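You operate a simulated robot arm through the tools that you are given. There is no shell and no other tool.

Carry out the task below with a simulated robot arm. There is one attempt and no reset: what you move stays moved.

TASK
Start stirrer 6 at 120 rpm and slide sign 6 to RUN.
Fine: key off while the brown plug goes into OUT 6, then on; shut the speed box lid again; stirrer 5 keeps its speed. Set down upright: brown plug.

It is judged by the outcome, as a careful person would: the job done as asked, and still so three seconds after it is handed in. It fails if anything else is knocked over, pushed out of place, dropped, spilled or broken. Lids that push on must go on centred and level and be pressed home; caps that screw on are set level and turned clockwise until they are tight.

THE ROBOT
A 7-joint arm with a three-finger gripper, fixed in place. Base frame: the origin is at the foot of the arm, x ahead of it, y to its left, z up. Units: mm, degrees, N and s.
Its first joint turns from -166.0 to 166.0 degrees. Payload 2.69 kg.
The TCP is the grasp point between the finger pads, 29 mm short of the fingertips. In the tool frame z runs along the fingers and y along their closing line. The gripper opens to 120 mm. The gripper's body begins 78 mm behind the TCP.
Orientation is told as [roll, pitch, yaw] about the base's x, y, z axes, in that order, counted from this pose: with the fingers straight down and closing along the base's y, the tool's x points along the base's -x, its y along +y and its z along -z.

THE INTERFACE
- The arm moves only by the tool drive_tool. Its argument "moves" is a list of rows, each a list of 7 numbers: the shift along the tool's x, y, z in mm, then the turn, a rotation vector about the tool's x, y, z in degrees, then the gripper command, from -1 (shut) to 1 (fully open), values between in proportion. In form: [[tx, ty, tz, rx, ry, rz, gripper], ...]. A call has 1 to 20 rows; each row is the pose to reach, as a shift and turn from the pose commanded when the call began, along the tool's axes at that moment. A row lasts 0.2 s, in which the tool goes at most 50 mm and 8.6 degrees; a call with a longer step from one row to the next is refused whole, and so is a gripper value outside its range. A pose out of reach is approached as far as the arm can. The call stops where the force on the tool passes 90 N (or 10 N more than at its start, if that is more) or the arm is blocked; 0.2 s more then pass. The fingers move at their own pace and stop on an object; they squeeze with about 40 N. The grip force told is the motor's: it shows also when the fingers shut on nothing. Time passes only in rows, and 0.2 s behind the last, so rows that repeat a pose let the fingers close. The reply holds the time, the measured pose of the TCP, the force on the tool along the base axes, the opening and the grip force, in the units named above and with some noise, with the torque about the TCP (base axes, N m) and any sound that the robot's microphone picked up.
- Cameras (640 x 400 px; columns grow to the right, rows downward): "scene" is fixed at [399.8, -501.7, 1677.8]; the picture's right is [0.68, -0.73, 0.00], its down [-0.63, -0.59, -0.51] and it looks along [0.37, 0.34, -0.86] (base axes); focal length 368 px, centre (320, 200). "wrist" rides on the gripper at [63, 0, -104] in the tool frame; the picture's right is [0.00, 1.00, 0.00], its down [-0.83, 0.00, -0.56] and it looks along [-0.56, 0.00, 0.83] (tool axes); focal length 275 px, centre (320, 200). There is no depth. A picture from a camera that has moved, and an enlarged one, comes with that camera's place and axes in the base frame and with its lens.
- get_image(camera): a new picture of that camera. The clock stands still meanwhile.
- slide_trunk(by): slides the trunk up (or, below 0, down) by that many mm; the arm rides with it, the base frame stays. It gives what a move gives, with no picture.
- inspect(camera, box): a new picture of the part [left, top, right, bottom] of that camera's present view, enlarged. The clock stands still meanwhile.
- hand_in(): hands the job in; it is judged then, once.

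Places have to be worked out from the pictures, the camera data and where the tool is seen. Open the gripper and draw the arm clear of the work before you hand the job in, unless the task says otherwise.

The tools are called after "Call:" as a command line: name --pt "numbers of a row" for each row, then --argument value for the rest, lists and objects as JSON in quotes. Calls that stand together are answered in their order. drive_tool: Moves the arm, as the interface text tells. Its arguments: {"type":"object","properties":{"moves":{"type":"array","items":{"type":"array","items":{"type":"number"}}}},"required":["moves"]} The other tools are called the same way: slide_trunk (by) slides the trunk up or down; get_image (camera) takes a picture; inspect (camera, box) takes an enlarged picture of a part of a camera's view; hand_in () hands the job in.

At the start:

```text
time: 0.0
position: [515.0, -122.9, 1232.5]
orientation: [0.0, 0.0, 0.0]
force: [-0.5, 0.6, 0.1]
wrist_torque: [0.02, -0.01, 0.03]
opening: 120.0
grip_force: 0.0
trunk travel left (down, up): [-375.0, 211.0]
```

scene: 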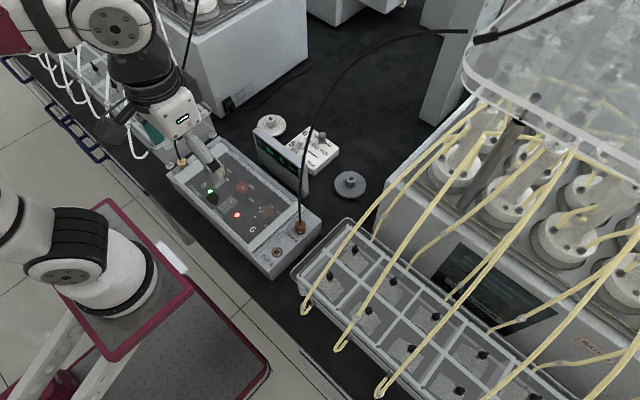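
wrist: 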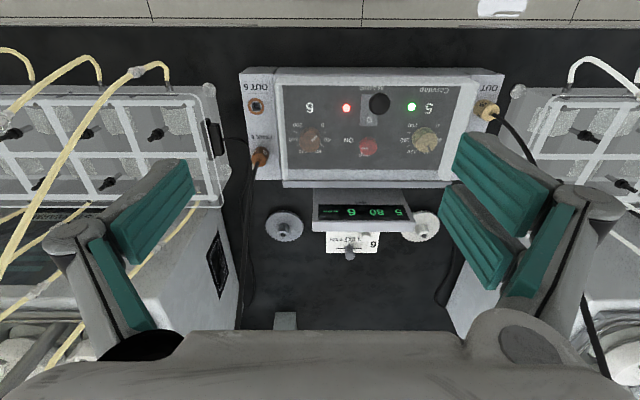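

I'll begin by looking closer at the control box and the items around it with both cameras.

Call:
inspect --camera "scene" --box '[150, 90, 390, 290]'

Call:
inspect --camera "wrist" --box '[220, 50, 540, 270]'

```text
2.00 times, centred on (270, 190) of scene
camera zoom: at [399.8, -501.7, 1677.8], right [0.68, -0.73, 0.0], down [-0.63, -0.59, -0.51], along [0.37, 0.34, -0.86], focal length 736 px, centre (420, 220)
```

zoom: 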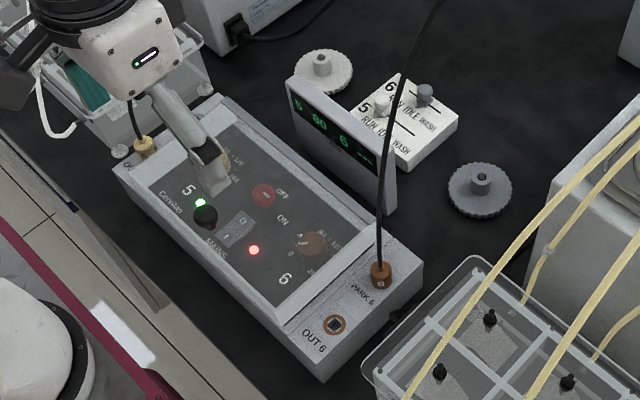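

```text
1.82 times, centred on (380, 160) of wrist
camera zoom: at [452.8, -124.8, 1337.1], right [0.0, 1.0, 0.0], down [0.83, 0.0, 0.56], along [0.56, 0.0, -0.83], focal length 500 px, centre (211, 273)
```

zoom: 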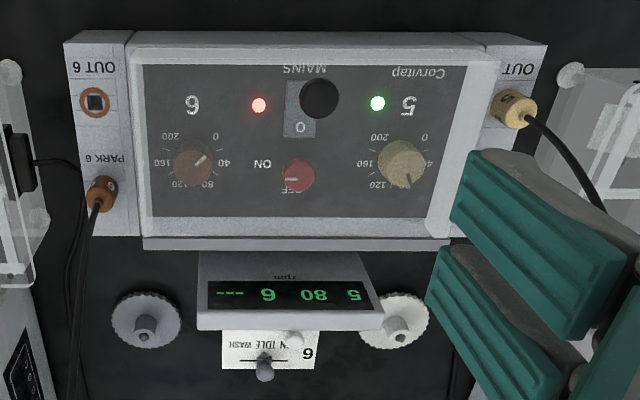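

The box has a clear lid over the speed knobs and the key. I'll move lower and closer for better views.

Call:
drive_tool --pt "-15 20 35 0 0 0 1" --pt "-30 40 70 0 0 0 1" --pt "-45 60 100 0 0 0 1" --pt "-45 60 100 0 0 0 1"

Call:
get_image --camera "wrist"

Call:
get_image --camera "scene"

```text
time: 1.0
position: [558.7, -63.1, 1133.2]
orientation: [0.0, 0.0, 0.0]
force: [0.3, -0.5, 0.5]
wrist_torque: [0.04, 0.0, 0.0]
opening: 119.8
grip_force: 0.1
trunk travel left (down, up): [-375.0, 211.0]
```

```text
taken
camera wrist: at [497.4, -65.1, 1238.2], right [0.0, 1.0, 0.0], down [0.83, 0.0, 0.56], along [0.56, 0.0, -0.83], focal length 275 px, centre (320, 200)
```

wrist: 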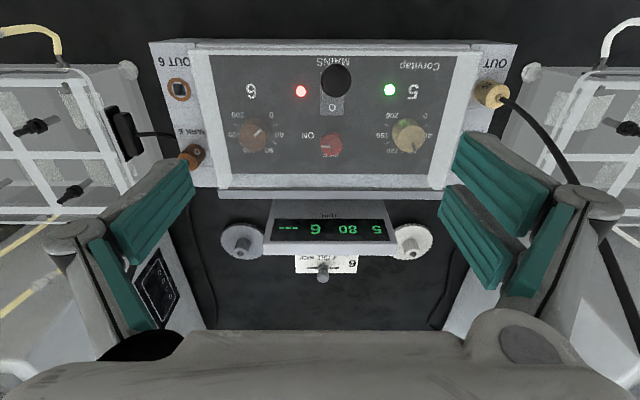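

```text
taken
```

scene: 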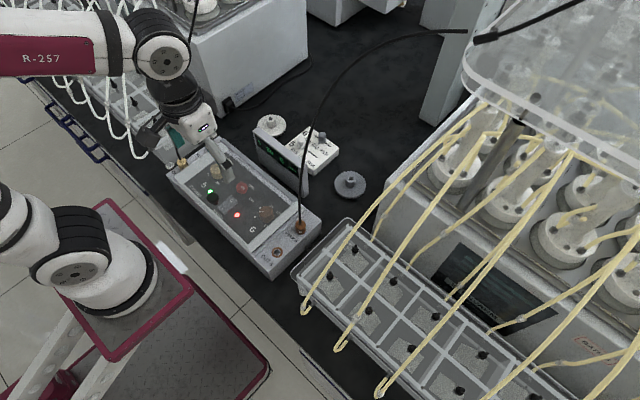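

Call:
inspect --camera "wrist" --box '[150, 30, 350, 200]'

Call:
inspect --camera "wrist" --box '[300, 30, 520, 200]'

Call:
inspect --camera "scene" --box '[160, 130, 330, 290]'

Call:
inspect --camera "scene" --box '[230, 90, 390, 210]'

```text
2.35 times, centred on (250, 115) of wrist
camera zoom: at [497.4, -65.1, 1238.2], right [0.0, 1.0, 0.0], down [0.83, 0.0, 0.56], along [0.56, 0.0, -0.83], focal length 648 px, centre (485, 400)
```

zoom: 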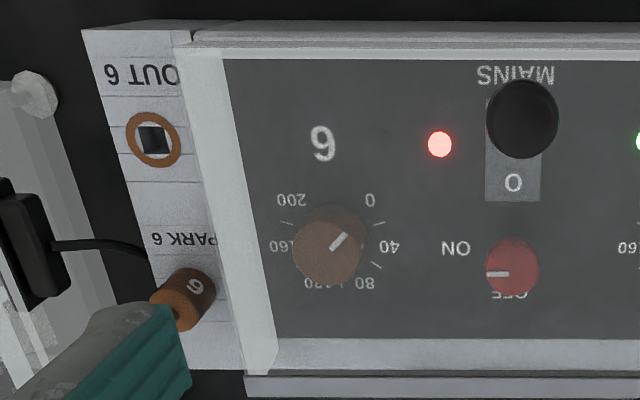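

```text
2.35 times, centred on (410, 115) of wrist
camera zoom: at [497.4, -65.1, 1238.2], right [0.0, 1.0, 0.0], down [0.83, 0.0, 0.56], along [0.56, 0.0, -0.83], focal length 648 px, centre (108, 400)
```

zoom: 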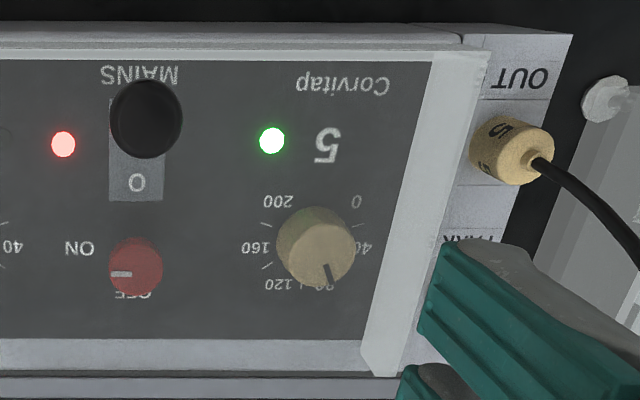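

```text
2.50 times, centred on (245, 210) of scene
camera zoom: at [399.8, -501.7, 1677.8], right [0.68, -0.73, 0.0], down [-0.63, -0.59, -0.51], along [0.37, 0.34, -0.86], focal length 920 px, centre (508, 175)
```

zoom: 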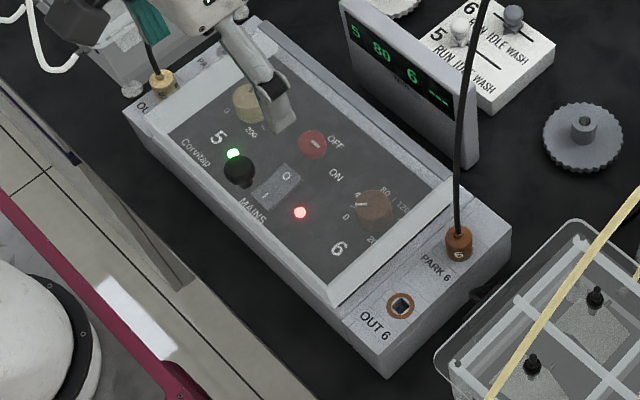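

```text
3.33 times, centred on (310, 150) of scene
camera zoom: at [399.8, -501.7, 1677.8], right [0.68, -0.73, 0.0], down [-0.63, -0.59, -0.51], along [0.37, 0.34, -0.86], focal length 1227 px, centre (353, 367)
```

zoom: 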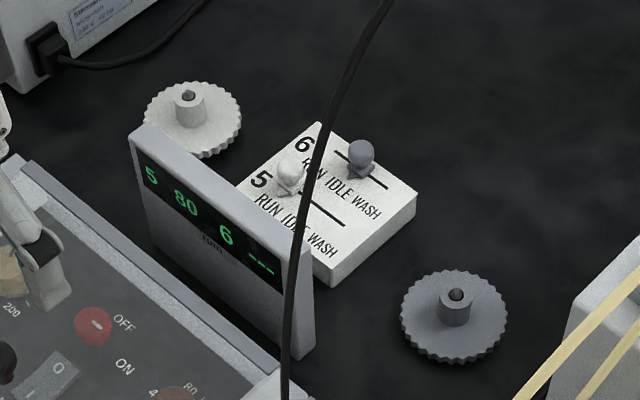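

The lid seems to carry a black ball knob standing about 70 mm above the box, near the robot side. I'll pitch the tool to get a lower-angle view and learn the lid's geometry.

Call:
drive_tool --pt "8 0 10 0 -8 0 1" --pt "16 0 20 0 -16 0 1" --pt "24 0 30 0 -24 0 1" --pt "30 0 40 0 -30 0 1" --pt "30 0 40 0 -30 0 1"

Call:
get_image --camera "wrist"

```text
time: 2.2
position: [545.3, -71.2, 1117.7]
orientation: [0.1, -30.0, 0.0]
force: [0.4, 0.3, -0.6]
wrist_torque: [-0.02, 0.0, 0.05]
opening: 120.0
grip_force: 0.1
out of reach, approached as far as the arm can: row 4, 5
trunk travel left (down, up): [-375.0, 211.0]
```

```text
taken
camera wrist: at [438.9, -72.8, 1177.8], right [0.0, 1.0, 0.0], down [0.44, 0.0, 0.9], along [0.9, 0.0, -0.44], focal length 275 px, centre (320, 200)
```

wrist: 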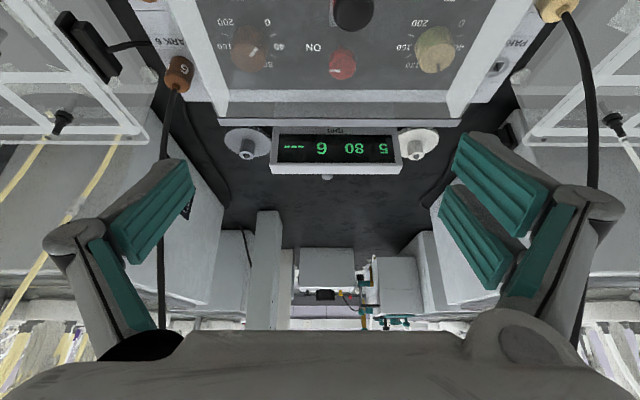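

The low-angle pose is at the edge of reach and the trunk seems high. I'll straighten the tool, then look from the -y side with the tool yawed.

Call:
drive_tool --pt "0 0 0 0 8 0 1" --pt "0 0 0 0 16 0 1" --pt "0 0 0 0 24 0 1" --pt "0 0 0 0 30 0 1" --pt "0 0 0 0 30 0 1"

```text
time: 3.4
position: [545.6, -69.8, 1118.5]
orientation: [0.1, 0.2, 0.0]
force: [-1.4, 0.6, 0.3]
wrist_torque: [0.0, 0.0, 0.01]
opening: 120.0
grip_force: 0.1
trunk travel left (down, up): [-375.0, 211.0]
```

Call:
drive_tool --pt "-8 -9 -10 0 0 -8.2 1" --pt "-16 -18 -20 0 0 -16.4 1" --pt "-24 -27 -32 0 0 -24.6 1" --pt "-32 -36 -32 0 0 -32.8 1" --pt "-40 -45 -32 0 0 -41 1" --pt "-48 -54 -32 0 0 -49.2 1" --pt "-56 -63 -32 0 0 -57.4 1" --pt "-64 -72 -32 0 0 -65.6 1" --pt "-72 -81 -32 0 0 -73.8 1" --pt "-80 -90 -32 0 0 -82 1" --pt "-84 -100 -32 0 0 -90 1" --pt "-84 -100 -32 0 0 -90 1"

Call:
get_image --camera "wrist"

Call:
get_image --camera "scene"

```text
time: 6.0
position: [630.0, -169.0, 1149.8]
orientation: [0.0, 0.0, 89.9]
force: [0.1, -0.4, 0.5]
wrist_torque: [0.01, 0.0, -0.01]
opening: 119.9
grip_force: 0.0
trunk travel left (down, up): [-375.0, 211.0]
```

```text
taken
camera wrist: at [630.2, -233.8, 1254.9], right [-1.0, 0.0, 0.0], down [0.0, 0.83, 0.56], along [0.0, 0.56, -0.83], focal length 275 px, centre (320, 200)
```

wrist: 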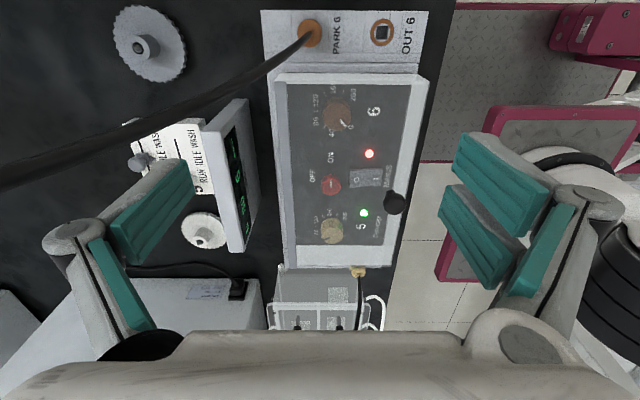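

```text
taken
```

scene: 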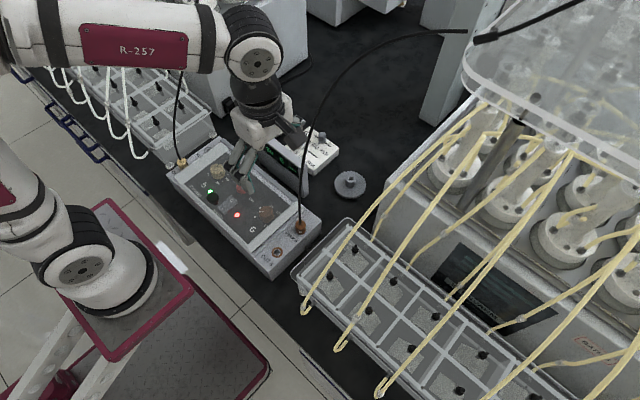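

Call:
inspect --camera "wrist" --box '[240, 0, 460, 140]'

Call:
inspect --camera "wrist" --box '[240, 130, 460, 280]'

Call:
inspect --camera "wrist" --box '[90, 80, 290, 270]'

```text
2.86 times, centred on (350, 70) of wrist
camera zoom: at [630.2, -233.8, 1254.9], right [-1.0, 0.0, 0.0], down [0.0, 0.83, 0.56], along [0.0, 0.56, -0.83], focal length 786 px, centre (234, 571)
```

zoom: 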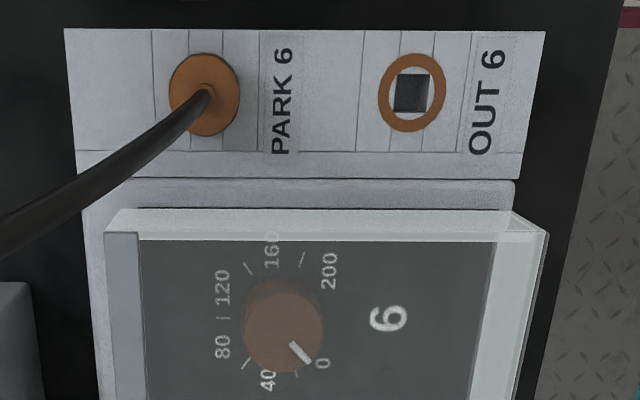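

```text
2.67 times, centred on (350, 205) of wrist
camera zoom: at [630.2, -233.8, 1254.9], right [-1.0, 0.0, 0.0], down [0.0, 0.83, 0.56], along [0.0, 0.56, -0.83], focal length 734 px, centre (240, 187)
```

zoom: 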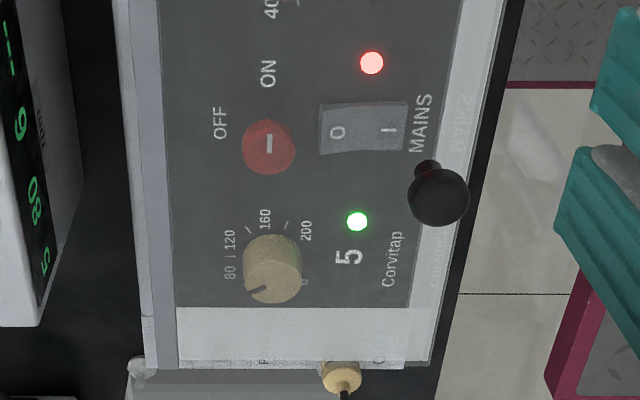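

```text
2.11 times, centred on (190, 175) of wrist
camera zoom: at [630.2, -233.8, 1254.9], right [-1.0, 0.0, 0.0], down [0.0, 0.83, 0.56], along [0.0, 0.56, -0.83], focal length 580 px, centre (594, 253)
```

zoom: 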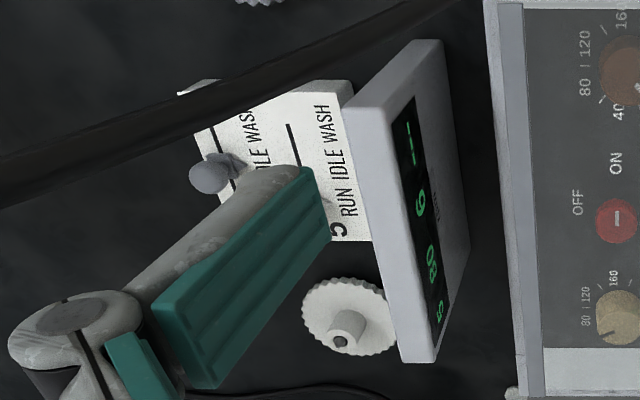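

Call:
inspect --camera "scene" --box '[250, 190, 330, 290]'

Call:
inspect --camera "scene" --box '[160, 140, 250, 230]'

```text
4.00 times, centred on (290, 240) of scene
camera zoom: at [399.8, -501.7, 1677.8], right [0.68, -0.73, 0.0], down [-0.63, -0.59, -0.51], along [0.37, 0.34, -0.86], focal length 1472 px, centre (440, 40)
```

zoom: 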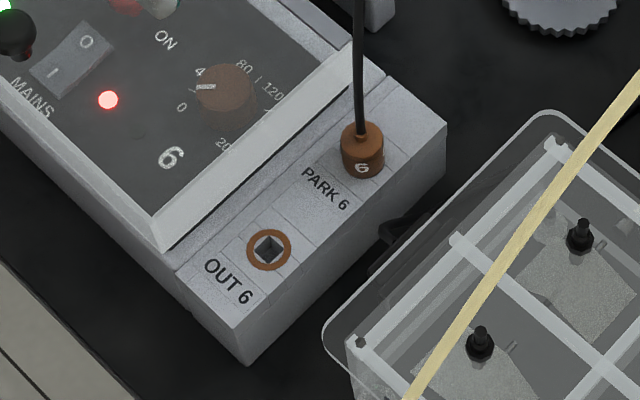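

```text
4.44 times, centred on (205, 185) of scene
camera zoom: at [399.8, -501.7, 1677.8], right [0.68, -0.73, 0.0], down [-0.63, -0.59, -0.51], along [0.37, 0.34, -0.86], focal length 1636 px, centre (831, 267)
```

zoom: 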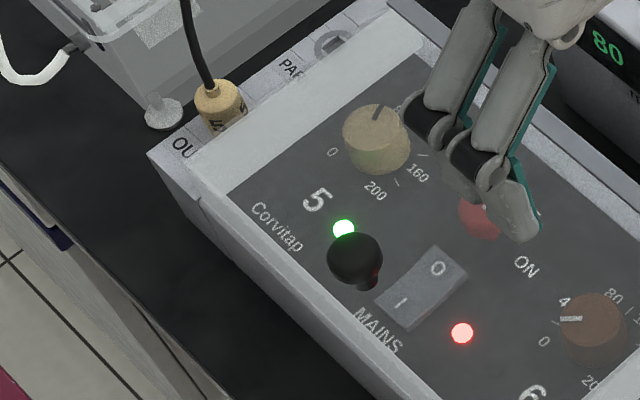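

The hood lid is about 45 mm tall and hinged on the far (+x) side, with a knob ball near [543, -53, 993]. The display stands behind it, its top near z 995. I'll yaw back and hover above the knob.

Call:
drive_tool --pt "-10 8 0 0 0 8.2 1" --pt "-20 16 0 0 0 16.4 1" --pt "-30 24 0 0 0 24.6 1" --pt "-42 32 0 0 0 32.8 1" --pt "-54 40 5 0 0 41 1" --pt "-66 48 10 0 0 49.2 1" --pt "-78 56 15 0 0 57.4 1" --pt "-90 64 20 0 0 65.6 1" --pt "-100 72 30 0 0 73.8 1" --pt "-110 80 40 0 0 82 1" --pt "-116 87 50 0 0 90 1" --pt "-116 87 50 0 0 90 1"

Call:
get_image --camera "wrist"

Call:
inspect --camera "scene" --box '[140, 100, 340, 290]'

```text
time: 8.6
position: [542.5, -54.0, 1098.7]
orientation: [0.0, 0.0, -0.2]
force: [0.2, -0.5, -0.4]
wrist_torque: [-0.01, -0.02, -0.03]
opening: 120.3
grip_force: 0.1
trunk travel left (down, up): [-375.0, 211.0]
```

```text
taken
camera wrist: at [480.0, -55.7, 1204.6], right [0.0, 1.0, 0.0], down [0.83, 0.0, 0.56], along [0.56, 0.0, -0.83], focal length 275 px, centre (320, 200)
```

wrist: 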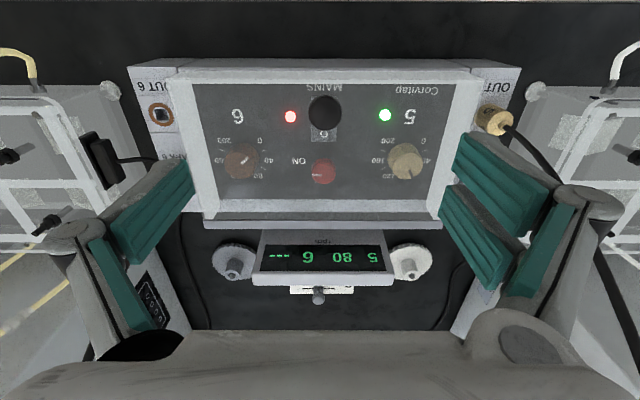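

```text
2.11 times, centred on (240, 195) of scene
camera zoom: at [399.8, -501.7, 1677.8], right [0.68, -0.73, 0.0], down [-0.63, -0.59, -0.51], along [0.37, 0.34, -0.86], focal length 775 px, centre (488, 210)
```

zoom: 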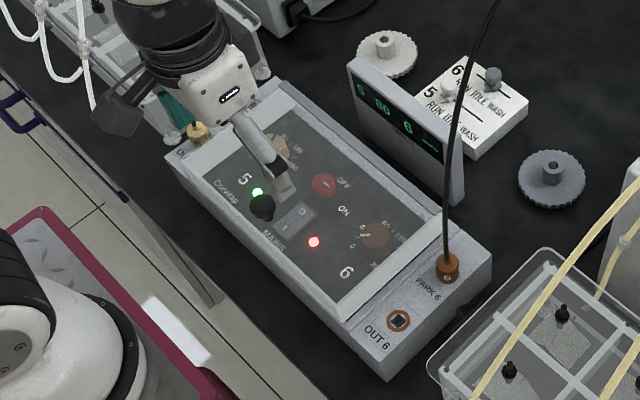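

Call:
inspect --camera "wrist" --box '[170, 170, 330, 250]'

Call:
inspect --camera "wrist" --box '[230, 60, 430, 190]'

Call:
inspect --camera "scene" --box '[210, 130, 320, 220]'

```text
4.00 times, centred on (250, 210) of wrist
camera zoom: at [480.0, -55.7, 1204.6], right [0.0, 1.0, 0.0], down [0.83, 0.0, 0.56], along [0.56, 0.0, -0.83], focal length 1101 px, centre (600, 160)
```

zoom: 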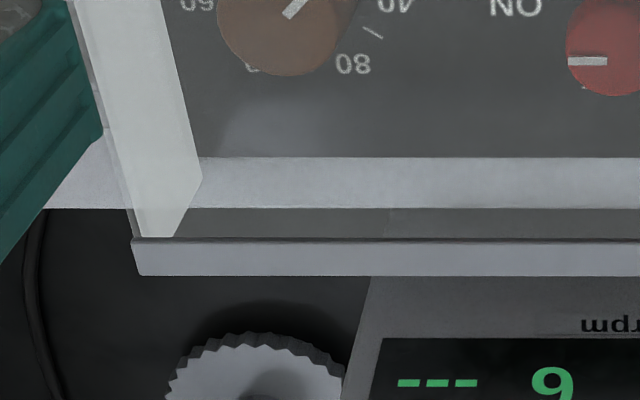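

```text
3.08 times, centred on (330, 125) of wrist
camera zoom: at [480.0, -55.7, 1204.6], right [0.0, 1.0, 0.0], down [0.83, 0.0, 0.56], along [0.56, 0.0, -0.83], focal length 847 px, centre (289, 431)
```

zoom: 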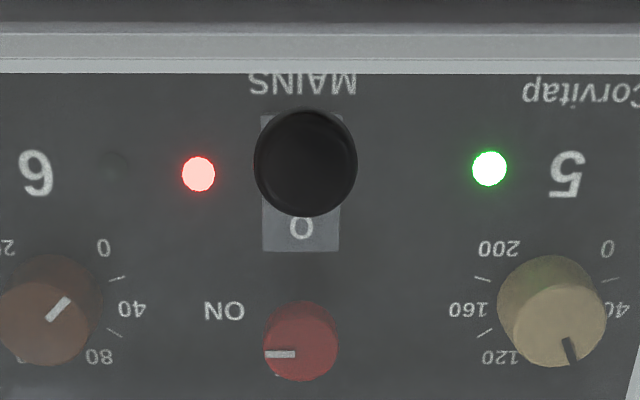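

```text
4.44 times, centred on (265, 175) of scene
camera zoom: at [399.8, -501.7, 1677.8], right [0.68, -0.73, 0.0], down [-0.63, -0.59, -0.51], along [0.37, 0.34, -0.86], focal length 1636 px, centre (564, 311)
```

zoom: 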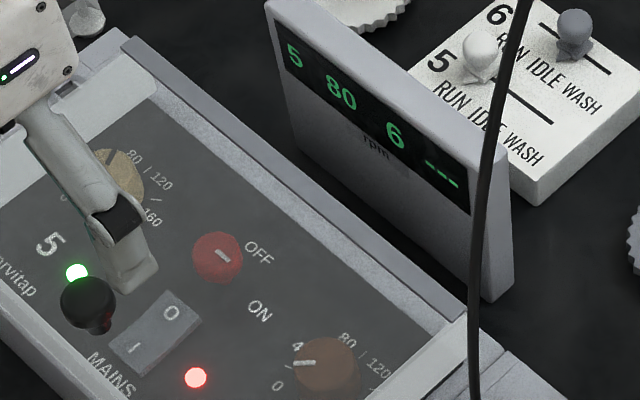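

I need to know whether the lid's hinge is at the rear top bar or lower. I'll swing the tool around (yaw 180) to look at the lid from behind.

Call:
drive_tool --pt "-10 0 -5 0 0 -8.2 1" --pt "-20 0 -10 0 0 -16.4 1" --pt "-30 0 -20 0 0 -24.6 1" --pt "-40 0 -30 0 0 -32.8 1" --pt "-50 0 -40 0 0 -41 1" --pt "-60 0 -50 0 0 -49.2 1" --pt "-70 0 -50 0 0 -57.4 1" --pt "-80 0 -50 0 0 -65.6 1" --pt "-90 0 -50 0 0 -73.8 1" --pt "-100 0 -50 0 0 -82 1" --pt "-110 0 -50 0 0 -90 1" --pt "-120 0 -50 0 0 -98.2 1" --pt "-130 0 -50 0 0 -106.4 1" --pt "-140 0 -50 0 0 -114.6 1" --pt "-150 0 -50 0 0 -122.8 1" --pt "-160 0 -50 0 0 -131 1" --pt "-170 0 -50 0 0 -139.2 1" --pt "-180 0 -50 0 0 -147.4 1" --pt "-190 0 -50 0 0 -155.6 1" --pt "-200 0 -50 0 0 -163.8 1"

Call:
get_image --camera "wrist"

```text
time: 12.8
position: [742.7, -54.0, 1149.7]
orientation: [-0.1, -0.1, 163.8]
force: [-0.4, 0.2, 0.2]
wrist_torque: [-0.01, -0.01, -0.04]
opening: 119.9
grip_force: 0.0
trunk travel left (down, up): [-375.0, 211.0]
```

```text
taken
camera wrist: at [803.9, -72.2, 1254.9], right [-0.27, -0.96, 0.0], down [-0.8, 0.23, 0.56], along [-0.54, 0.15, -0.83], focal length 275 px, centre (320, 200)
```

wrist: 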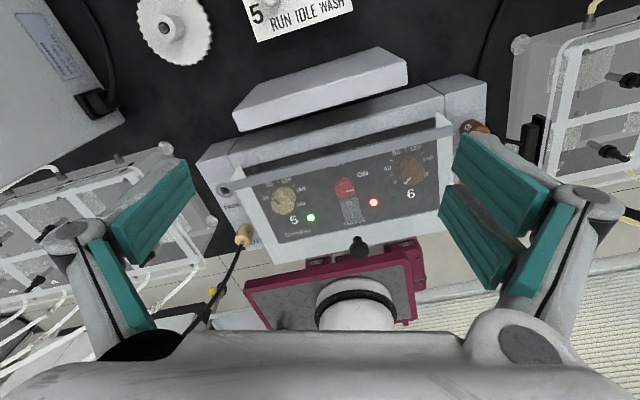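

Call:
inspect --camera "wrist" --box '[190, 90, 390, 260]'

Call:
inspect --camera "wrist" --box '[330, 60, 510, 260]'

```text
2.35 times, centred on (290, 175) of wrist
camera zoom: at [803.9, -72.2, 1254.9], right [-0.27, -0.96, 0.0], down [-0.8, 0.23, 0.56], along [-0.54, 0.15, -0.83], focal length 648 px, centre (391, 259)
```

zoom: 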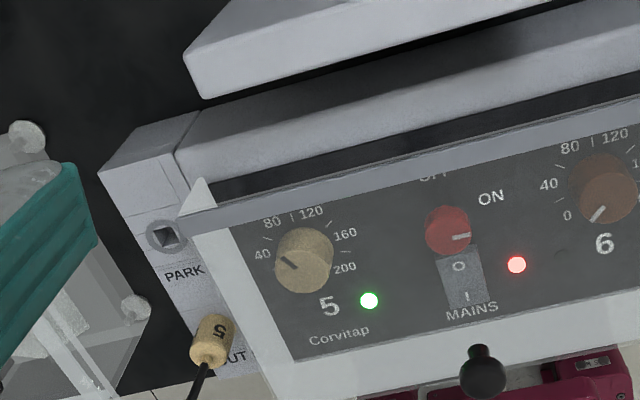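

```text
2.00 times, centred on (420, 160) of wrist
camera zoom: at [803.9, -72.2, 1254.9], right [-0.27, -0.96, 0.0], down [-0.8, 0.23, 0.56], along [-0.54, 0.15, -0.83], focal length 551 px, centre (120, 280)
```

zoom: 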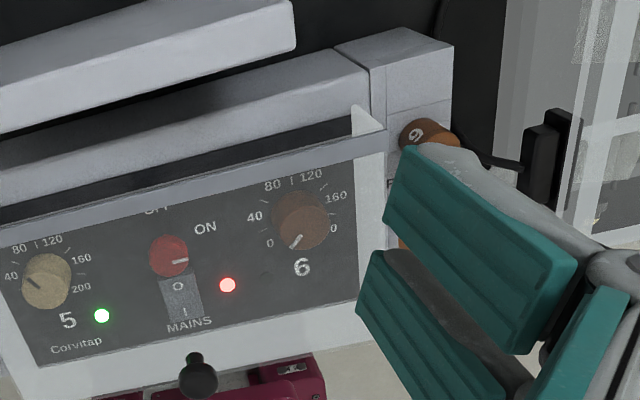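

The hood has a grey bar at its top rear and clear side walls, so the hinge is at the rear. I'll return to yaw 0 above the knob with a narrower opening, staying at z 1060 for now.

Call:
drive_tool --pt "-10 2.8 0 0 0 8.2 1" --pt "-20 5.6 0 0 0 16.4 1" --pt "-30 8.4 0 0 0 24.6 1" --pt "-40 11.2 0 0 0 32.8 1" --pt "-50 14 0 0 0 41 1" --pt "-60 16.8 0 0 0 49.2 1" --pt "-70 19.6 0 0 0 57.4 1" --pt "-80 22.4 0 0 0 65.6 1" --pt "-90 25.2 0 0 0 73.8 1" --pt "-100 28 0 0 0 82 1" --pt "-110 30.8 0 0 0 90 1" --pt "-120 33.6 10 0 0 98.2 1" --pt "-130 36.4 20 0 0 106.4 1" --pt "-140 39.2 30 0 0 114.6 1" --pt "-150 42 40 0 0 122.8 0.5" --pt "-160 44.8 50 0 0 131 0" --pt "-170 47.6 60 0 0 139.2 0" --pt "-180 50.4 70 0 0 147.4 0" --pt "-190 53 80 0 0 155.6 0" --pt "-192.6 53.9 90 0 0 163.8 0"

Call:
get_image --camera "wrist"

```text
time: 17.0
position: [542.9, -51.9, 1060.9]
orientation: [0.1, 0.0, -0.2]
force: [0.3, 0.3, -0.6]
wrist_torque: [-0.02, -0.02, -0.03]
opening: 60.1
grip_force: 0.0
trunk travel left (down, up): [-375.0, 211.0]
```

```text
taken
camera wrist: at [480.7, -52.2, 1165.8], right [0.0, 1.0, 0.0], down [0.83, 0.0, 0.56], along [0.56, 0.0, -0.83], focal length 275 px, centre (320, 200)
```

wrist: 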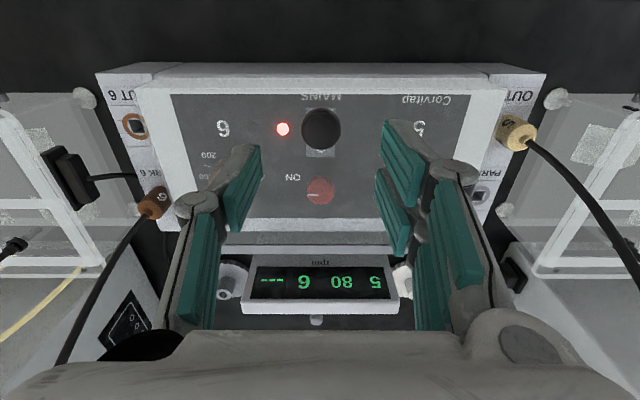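

The knob is right under the grip centre (about [542.6, -52, 993]). I'll descend to z 1000 and close on the ball.

Call:
drive_tool --pt "0 0 20 0 0 0 0" --pt "0 0 40 0 0 0 0" --pt "0 0 55 0 0 0 0" --pt "0 0 60 0 0 0 0" --pt "0 0 60 0 0 0 0"

Call:
get_image --camera "wrist"

Call:
inspect --camera "scene" --box '[140, 110, 290, 240]'

```text
time: 18.2
position: [541.9, -52.7, 1001.4]
orientation: [-0.1, 0.0, 0.0]
force: [0.3, 0.7, -0.6]
wrist_torque: [-0.02, -0.01, -0.05]
opening: 59.8
grip_force: 0.0
trunk travel left (down, up): [-375.0, 211.0]
```

```text
taken
camera wrist: at [480.4, -53.2, 1106.5], right [0.0, 1.0, 0.0], down [0.83, 0.0, 0.56], along [0.56, 0.0, -0.83], focal length 275 px, centre (320, 200)
```

wrist: 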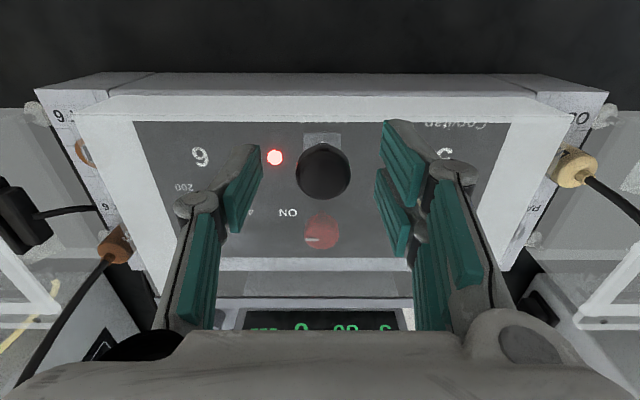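

```text
3.08 times, centred on (215, 175) of scene
camera zoom: at [399.8, -501.7, 1677.8], right [0.68, -0.73, 0.0], down [-0.63, -0.59, -0.51], along [0.37, 0.34, -0.86], focal length 1133 px, centre (643, 277)
```

zoom: 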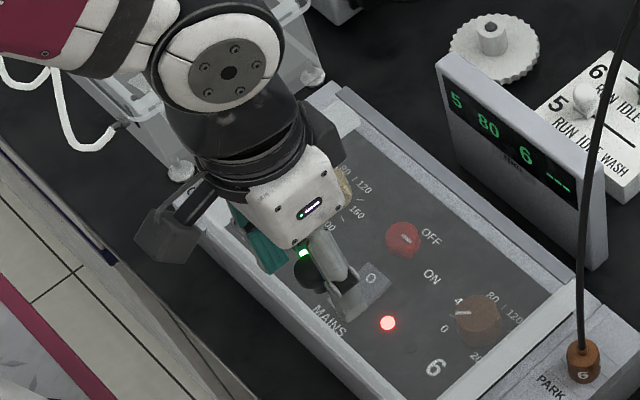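

The ball sits between the fingers; closing on it now.

Call:
drive_tool --pt "0 0 0 0 0 0 -0.4" --pt "0 0 0 0 0 0 -1" --pt "0 0 0 0 0 0 -1" --pt "0 0 0 0 0 0 -1"

Call:
get_image --camera "wrist"

```text
time: 19.2
position: [542.7, -51.6, 1001.6]
orientation: [0.1, 0.0, 0.0]
force: [0.8, 17.4, -0.5]
wrist_torque: [0.28, -0.03, -0.09]
opening: 23.9
grip_force: 45.3
trunk travel left (down, up): [-375.0, 211.0]
```

```text
taken
camera wrist: at [480.4, -52.1, 1106.6], right [0.0, 1.0, 0.0], down [0.83, 0.0, 0.56], along [0.56, 0.0, -0.83], focal length 275 px, centre (320, 200)
```

wrist: 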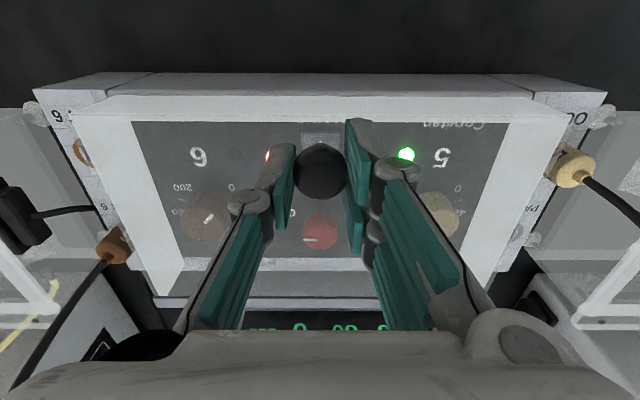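

The lateral force of +17 N says the knob is slightly to +y of my centre. I'll shift 1 mm to +y and check.

Call:
drive_tool --pt "0 1 0 0 0 0 -1" --pt "0 1 0 0 0 0 -1"

```text
time: 19.8
position: [543.5, -49.7, 1001.1]
orientation: [-0.1, -0.1, -0.1]
force: [-3.4, 8.4, 5.8]
wrist_torque: [0.11, 0.03, -0.05]
opening: 23.9
grip_force: 45.2
trunk travel left (down, up): [-375.0, 211.0]
```

Call:
drive_tool --pt "0 0.9 0 0 0 0 -1" --pt "0 0.9 0 0 0 0 -1"

```text
time: 20.4
position: [542.8, -49.3, 1001.5]
orientation: [0.0, -0.1, -0.1]
force: [-2.6, -3.0, 12.2]
wrist_torque: [-0.13, 0.3, -0.08]
opening: 23.9
grip_force: 45.1
trunk travel left (down, up): [-375.0, 211.0]
```

Lateral force is now balanced. I'll lift the knob about 10 mm along the estimated arc and read the forces.

Call:
drive_tool --pt "-1.2 0 -3 0 0 0 -1" --pt "-2.4 0 -6 0 0 0 -1" --pt "-3.7 0 -9.3 0 0 0 -1" --pt "-3.7 0 -9.3 0 0 0 -1"

Call:
inspect --camera "scene" --box '[140, 110, 340, 290]'

```text
time: 21.4
position: [543.4, -50.2, 1010.0]
orientation: [0.1, 0.3, -0.1]
force: [-23.2, -13.3, -6.0]
wrist_torque: [-0.22, 1.57, -0.02]
opening: 24.1
grip_force: 44.8
trunk travel left (down, up): [-375.0, 211.0]
```

```text
2.22 times, centred on (240, 200) of scene
camera zoom: at [399.8, -501.7, 1677.8], right [0.68, -0.73, 0.0], down [-0.63, -0.59, -0.51], along [0.37, 0.34, -0.86], focal length 818 px, centre (498, 200)
```

zoom: 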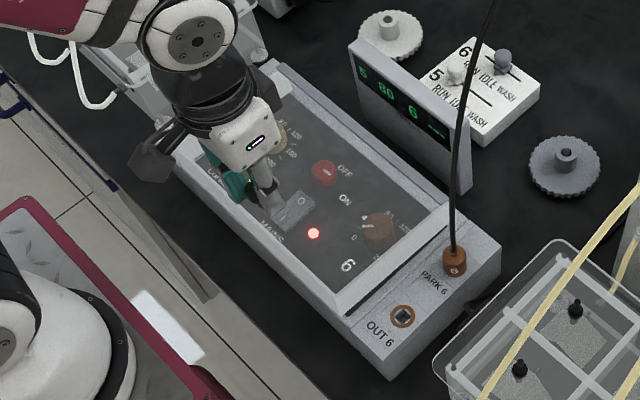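

The lid lifts; the -23 N along x shows the hinge sits higher than I assumed (near the rear top bar). I'll back off in x to relax and then follow a steeper arc.

Call:
drive_tool --pt "2 -0.7 0 0 0 0 -1" --pt "2 -0.7 0 0 0 0 -1"

```text
time: 22.0
position: [544.4, -50.5, 1009.2]
orientation: [0.0, 0.1, 0.0]
force: [-17.0, -9.0, -4.9]
wrist_torque: [-0.18, 1.23, -0.03]
opening: 24.2
grip_force: 45.0
trunk travel left (down, up): [-375.0, 211.0]
```

There is a torque of about 1.2 Nm because the lid turns while my tool does not. I'll pitch the tool by the lid angle (about 4°) so it moves with the lid.

Call:
drive_tool --pt "0 0 0 0 2 0 -1" --pt "0 0 0 0 4 0 -1" --pt "0 0 0 0 4 0 -1"

```text
time: 22.8
position: [545.4, -51.2, 1011.6]
orientation: [0.0, 3.6, 0.0]
force: [-3.0, -6.4, 9.3]
wrist_torque: [-0.02, -1.2, -0.03]
opening: 24.1
grip_force: 44.8
trunk travel left (down, up): [-375.0, 211.0]
```

Force along x is nearly nil now. I'll continue along the arc about the rear-top hinge to roughly 16° of opening, pitching the tool along.

Call:
drive_tool --pt "-1.5 0 -4.5 0 1.5 0 -1" --pt "-3 0 -9.1 0 3 0 -1" --pt "-4.8 0 -13.6 0 5 0 -1" --pt "-6.5 0 -18.1 0 7 0 -1" --pt "-8.6 0 -22.4 0 9 0 -1" --pt "-10.7 0 -26.7 0 11 0 -1" --pt "-10.7 0 -26.7 0 11 0 -1"

Call:
inspect --camera "scene" --box '[140, 110, 340, 290]'

```text
time: 24.4
position: [556.6, -49.9, 1035.3]
orientation: [0.0, 15.1, -0.2]
force: [0.0, -7.6, -6.4]
wrist_torque: [-0.17, 0.62, -0.02]
opening: 24.1
grip_force: 45.2
trunk travel left (down, up): [-375.0, 211.0]
```

```text
2.22 times, centred on (240, 200) of scene
camera zoom: at [399.8, -501.7, 1677.8], right [0.68, -0.73, 0.0], down [-0.63, -0.59, -0.51], along [0.37, 0.34, -0.86], focal length 818 px, centre (498, 200)
```

zoom: 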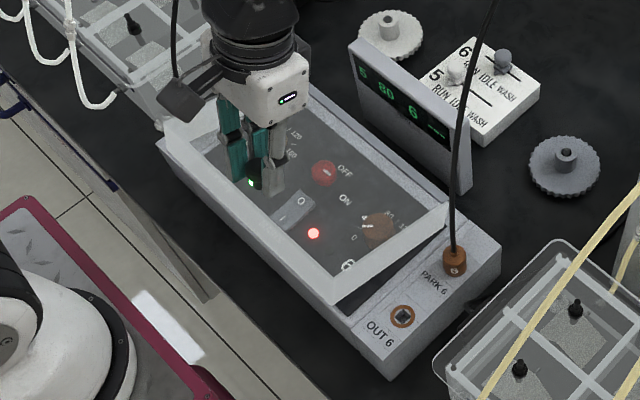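

Lid lifts cleanly around that hinge with small forces. Continuing the arc to about 40°.

Call:
drive_tool --pt "-1.6 0 -4.5 0 2 0 -1" --pt "-3.2 0 -9 0 4 0 -1" --pt "-5 0 -13.5 0 6 0 -1" --pt "-6.9 0 -18 0 8 0 -1" --pt "-9 0 -22.3 0 10 0 -1" --pt "-11.2 0 -26.5 0 12 0 -1" --pt "-16.2 0 -34.8 0 16 0 -1" --pt "-21.6 0 -42.6 0 20 0 -1" --pt "-27.7 0 -50.1 0 24 0 -1" --pt "-27.7 0 -50.1 0 24 0 -1"

Call:
inspect --camera "scene" --box '[140, 90, 340, 290]'

```text
time: 26.6
position: [595.2, -50.6, 1077.5]
orientation: [0.0, 39.0, 0.1]
force: [-18.4, -0.7, 20.6]
wrist_torque: [-0.02, 0.22, 0.0]
opening: 24.1
grip_force: 45.2
trunk travel left (down, up): [-375.0, 211.0]
```

```text
2.00 times, centred on (240, 190) of scene
camera zoom: at [399.8, -501.7, 1677.8], right [0.68, -0.73, 0.0], down [-0.63, -0.59, -0.51], along [0.37, 0.34, -0.86], focal length 736 px, centre (480, 220)
```

zoom: 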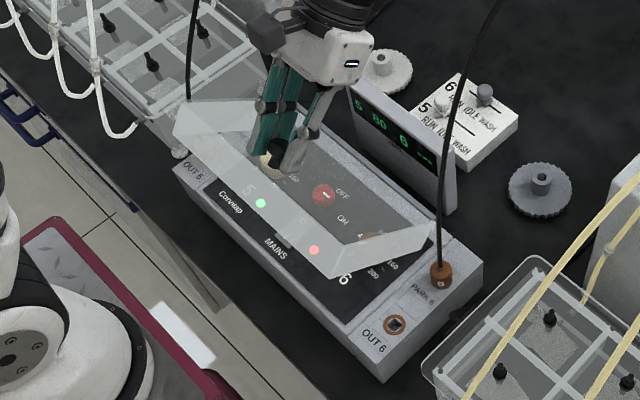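

The outward radial force (about 27 N) says the true hinge is a few mm further out; I refine it to about (679, 967). I'll correct and continue to about 56°.

Call:
drive_tool --pt "3.6 0 -2.6 0 1 0 -1" --pt "2.2 0 -7.3 0 3 0 -1" --pt "0.8 0 -12 0 5 0 -1" --pt "-0.9 0 -16.6 0 7 0 -1" --pt "-2.7 0 -21.2 0 9 0 -1" --pt "-4.7 0 -25.7 0 11 0 -1" --pt "-6.8 0 -30.2 0 13 0 -1" --pt "-9.2 0 -34.5 0 15 0 -1" --pt "-11.6 0 -38.8 0 17 0 -1" --pt "-11.6 0 -38.8 0 17 0 -1"

Call:
inspect --camera "scene" --box '[140, 90, 340, 290]'

```text
time: 28.8
position: [631.9, -50.4, 1098.5]
orientation: [0.0, 55.9, -0.1]
force: [13.4, -6.6, -30.0]
wrist_torque: [-0.06, -0.63, 0.06]
opening: 24.0
grip_force: 45.8
trunk travel left (down, up): [-375.0, 211.0]
```

```text
2.00 times, centred on (240, 190) of scene
camera zoom: at [399.8, -501.7, 1677.8], right [0.68, -0.73, 0.0], down [-0.63, -0.59, -0.51], along [0.37, 0.34, -0.86], focal length 736 px, centre (480, 220)
```

zoom: 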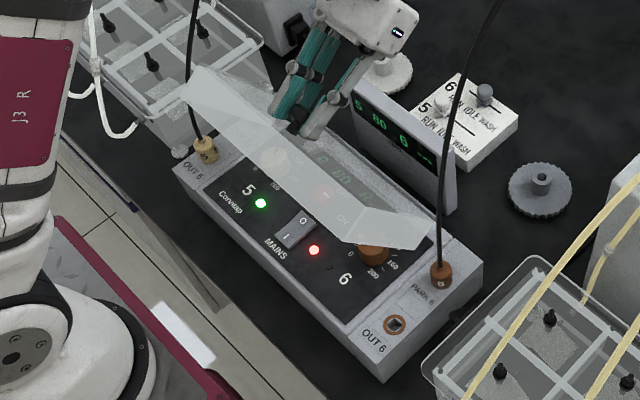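

Now the radial force reversed, so the hinge is between the two guesses, about (677, 965). Continue to about 72° with that arc.

Call:
drive_tool --pt "-2.7 0 0.9 0 0 0 -1" --pt "-4.1 0 -3.9 0 2 0 -1" --pt "-5.5 0 -8.6 0 4 0 -1" --pt "-7.3 0 -13.1 0 6 0 -1" --pt "-9 0 -17.7 0 8 0 -1" --pt "-11.1 0 -22.1 0 10 0 -1" --pt "-13.2 0 -26.5 0 12 0 -1" --pt "-15.5 0 -30.8 0 14 0 -1" --pt "-17.8 0 -35.2 0 16 0 -1" --pt "-17.8 0 -35.2 0 16 0 -1"

Call:
inspect --camera "scene" --box '[140, 90, 340, 290]'

```text
time: 31.0
position: [617.0, -50.3, 1086.8]
orientation: [1.6, 67.5, 2.1]
force: [-2.3, 65.3, 17.6]
wrist_torque: [0.75, -0.82, -0.86]
opening: 24.6
grip_force: 44.8
out of reach, approached as far as the arm can: row 4, 5, 6, 7, 8, 9, 10
trunk travel left (down, up): [-375.0, 211.0]
```

```text
2.00 times, centred on (240, 190) of scene
camera zoom: at [399.8, -501.7, 1677.8], right [0.68, -0.73, 0.0], down [-0.63, -0.59, -0.51], along [0.37, 0.34, -0.86], focal length 736 px, centre (480, 220)
```

zoom: 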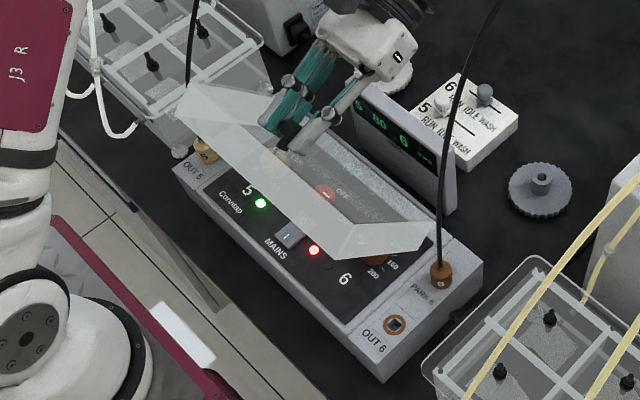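

The arm hit its reach limit at pitch above about 60° and twisted, loading the lid sideways (65 N). I'll bring it straight back to the last good pose (56° opening, pitch 56°).

Call:
drive_tool --pt "1 0 -4 -0.1 -4 0.3 -1" --pt "2.6 -0.2 -10 -0.2 -8 0.6 -1" --pt "4.2 -0.4 -16.7 -0.3 -11.5 0.8 -1" --pt "4.2 -0.4 -16.7 -0.3 -11.5 0.8 -1"

```text
time: 32.0
position: [628.7, -51.2, 1096.6]
orientation: [0.4, 56.3, 0.2]
force: [-16.3, 78.4, 12.7]
wrist_torque: [0.63, 1.48, -1.08]
opening: 24.6
grip_force: 45.1
trunk travel left (down, up): [-375.0, 211.0]
```

Position reads fine but 78 N sideways remains, so the commanded y must have drifted to -y by several mm while the lid holds it. I'll shift +y in small steps to relieve it.

Call:
drive_tool --pt "0 2 0 0 0 0 -1" --pt "0 4 0 0 0 0 -1" --pt "0 4 0 0 0 0 -1"

```text
time: 32.8
position: [628.7, -50.6, 1096.9]
orientation: [-0.1, 56.0, -0.2]
force: [-10.8, 60.3, 12.8]
wrist_torque: [0.57, 0.61, -1.02]
opening: 24.4
grip_force: 44.6
trunk travel left (down, up): [-375.0, 211.0]
```

Call:
drive_tool --pt "0 2 0 0 0 0 -1" --pt "0 4 0 0 0 0 -1" --pt "0 6 0 0 0 0 -1" --pt "0 6 0 0 0 0 -1"

```text
time: 33.8
position: [628.4, -50.9, 1095.6]
orientation: [-1.3, 55.9, -0.9]
force: [-4.8, 23.1, 18.9]
wrist_torque: [0.33, -0.36, -0.77]
opening: 24.2
grip_force: 45.2
trunk travel left (down, up): [-375.0, 211.0]
```

Call:
drive_tool --pt "0 1.5 0 0 0 0 -1" --pt "0 3 0 0 0 0 -1" --pt "0 3 0 0 0 0 -1"

Call:
get_image --camera "scene"

Call:
get_image --camera "wrist"

```text
time: 34.6
position: [628.2, -50.5, 1096.4]
orientation: [-1.4, 55.8, -1.0]
force: [-6.2, -15.2, 12.9]
wrist_torque: [-0.35, 0.12, 0.25]
opening: 24.2
grip_force: 45.1
trunk travel left (down, up): [-375.0, 211.0]
```

```text
taken
```

scene: 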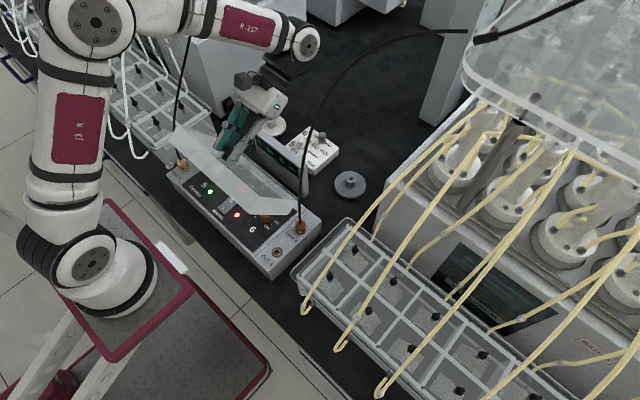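

```text
taken
camera wrist: at [680.1, -50.3, 1208.0], right [0.0, 1.0, -0.01], down [0.93, 0.0, -0.38], along [-0.38, -0.01, -0.93], focal length 275 px, centre (320, 200)
```

wrist: 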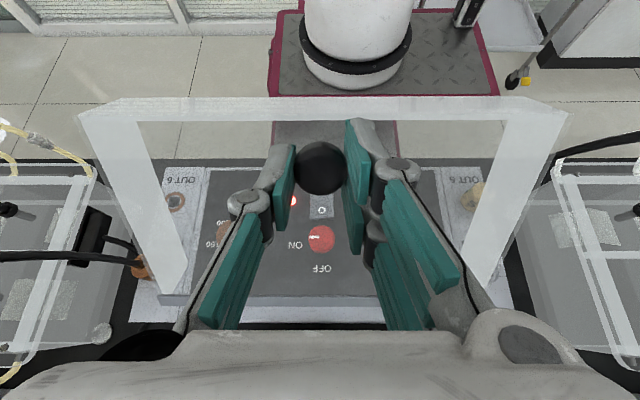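

Sideways load is nearly gone. I'll null the small roll/yaw error, and reduce the grip a bit so the ball can pivot in the pads for the rest of the swing.

Call:
drive_tool --pt "0 -1.1 0 -0.5 0 -0.5 -1" --pt "0 -1.1 0 -0.5 0 -0.5 -0.64" --pt "0 -1.1 0 -0.5 0 -0.5 -0.64"

```text
time: 35.4
position: [628.8, -50.5, 1095.9]
orientation: [0.2, 55.9, 0.2]
force: [-8.2, -23.8, 13.0]
wrist_torque: [-0.22, 0.46, 0.23]
opening: 24.1
grip_force: 44.6
trunk travel left (down, up): [-375.0, 211.0]
```

Call:
drive_tool --pt "0 -1.8 0 0 0 0 -0.61" --pt "0 -1.8 0 0 0 0 -0.605" --pt "0 -1.8 0 0 0 0 -0.605"

```text
time: 36.2
position: [631.1, -50.6, 1094.1]
orientation: [0.2, 55.8, 0.3]
force: [1.6, -3.4, -1.0]
wrist_torque: [0.02, -0.04, 0.05]
opening: 25.9
grip_force: 1.6
trunk travel left (down, up): [-375.0, 211.0]
```

The grip opened past contact (25.9 mm); I'll check where the lid is right now while the clock stands still.

Call:
get_image --camera "wrist"

Call:
inspect --camera "scene" --box '[140, 90, 340, 290]'

```text
taken
camera wrist: at [681.6, -52.1, 1206.6], right [0.0, 1.0, 0.01], down [0.93, 0.01, -0.38], along [-0.38, 0.01, -0.93], focal length 275 px, centre (320, 200)
```

wrist: 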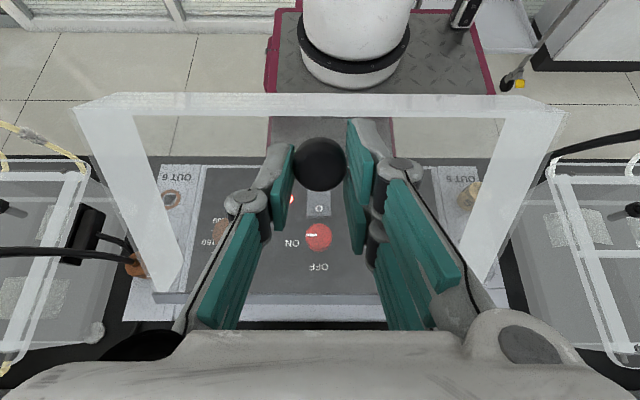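

```text
2.00 times, centred on (240, 190) of scene
camera zoom: at [399.8, -501.7, 1677.8], right [0.68, -0.73, 0.0], down [-0.63, -0.59, -0.51], along [0.37, 0.34, -0.86], focal length 736 px, centre (480, 220)
```

zoom: 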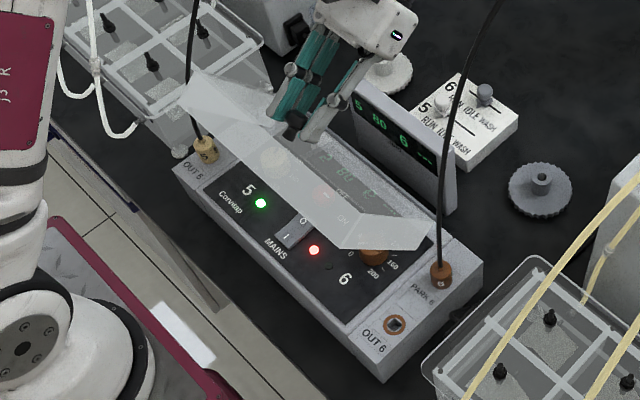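

The lid is staying up with almost no grip force, and the ball is still between the pads. I'll use that light hold to re-orient: pitch the tool back about the ball by 38°, so I regain wrist range, then grip again.

Call:
drive_tool --pt "1.1 0 0.1 0 -8 0 -0.605" --pt "2.1 0 0.3 0 -16 0 -0.605"

Call:
get_image --camera "wrist"

Call:
inspect --camera "scene" --box '[140, 90, 340, 290]'

```text
time: 36.8
position: [626.4, -50.1, 1098.2]
orientation: [0.2, 39.9, 0.1]
force: [-5.6, 1.5, 4.6]
wrist_torque: [0.07, 0.43, 0.0]
opening: 25.2
grip_force: 40.0
trunk travel left (down, up): [-375.0, 211.0]
```

```text
taken
camera wrist: at [646.6, -52.2, 1218.9], right [0.0, 1.0, 0.01], down [0.99, 0.0, -0.11], along [-0.11, 0.01, -0.99], focal length 275 px, centre (320, 200)
```

wrist: 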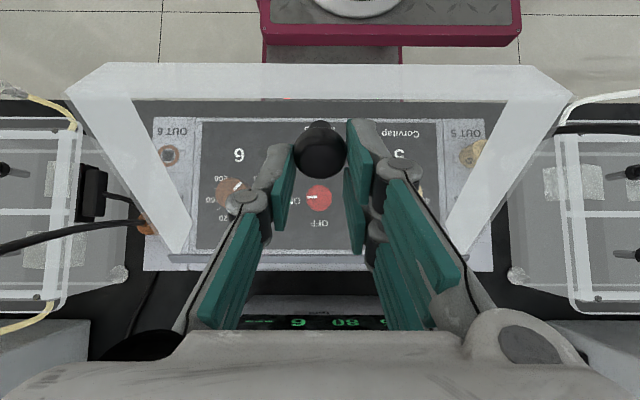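

```text
2.00 times, centred on (240, 190) of scene
camera zoom: at [399.8, -501.7, 1677.8], right [0.68, -0.73, 0.0], down [-0.63, -0.59, -0.51], along [0.37, 0.34, -0.86], focal length 736 px, centre (480, 220)
```

zoom: 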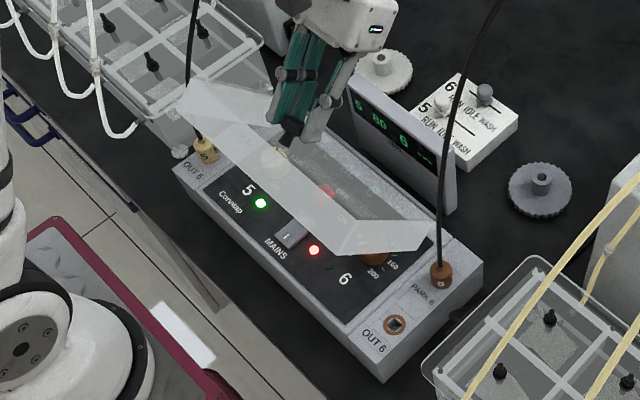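

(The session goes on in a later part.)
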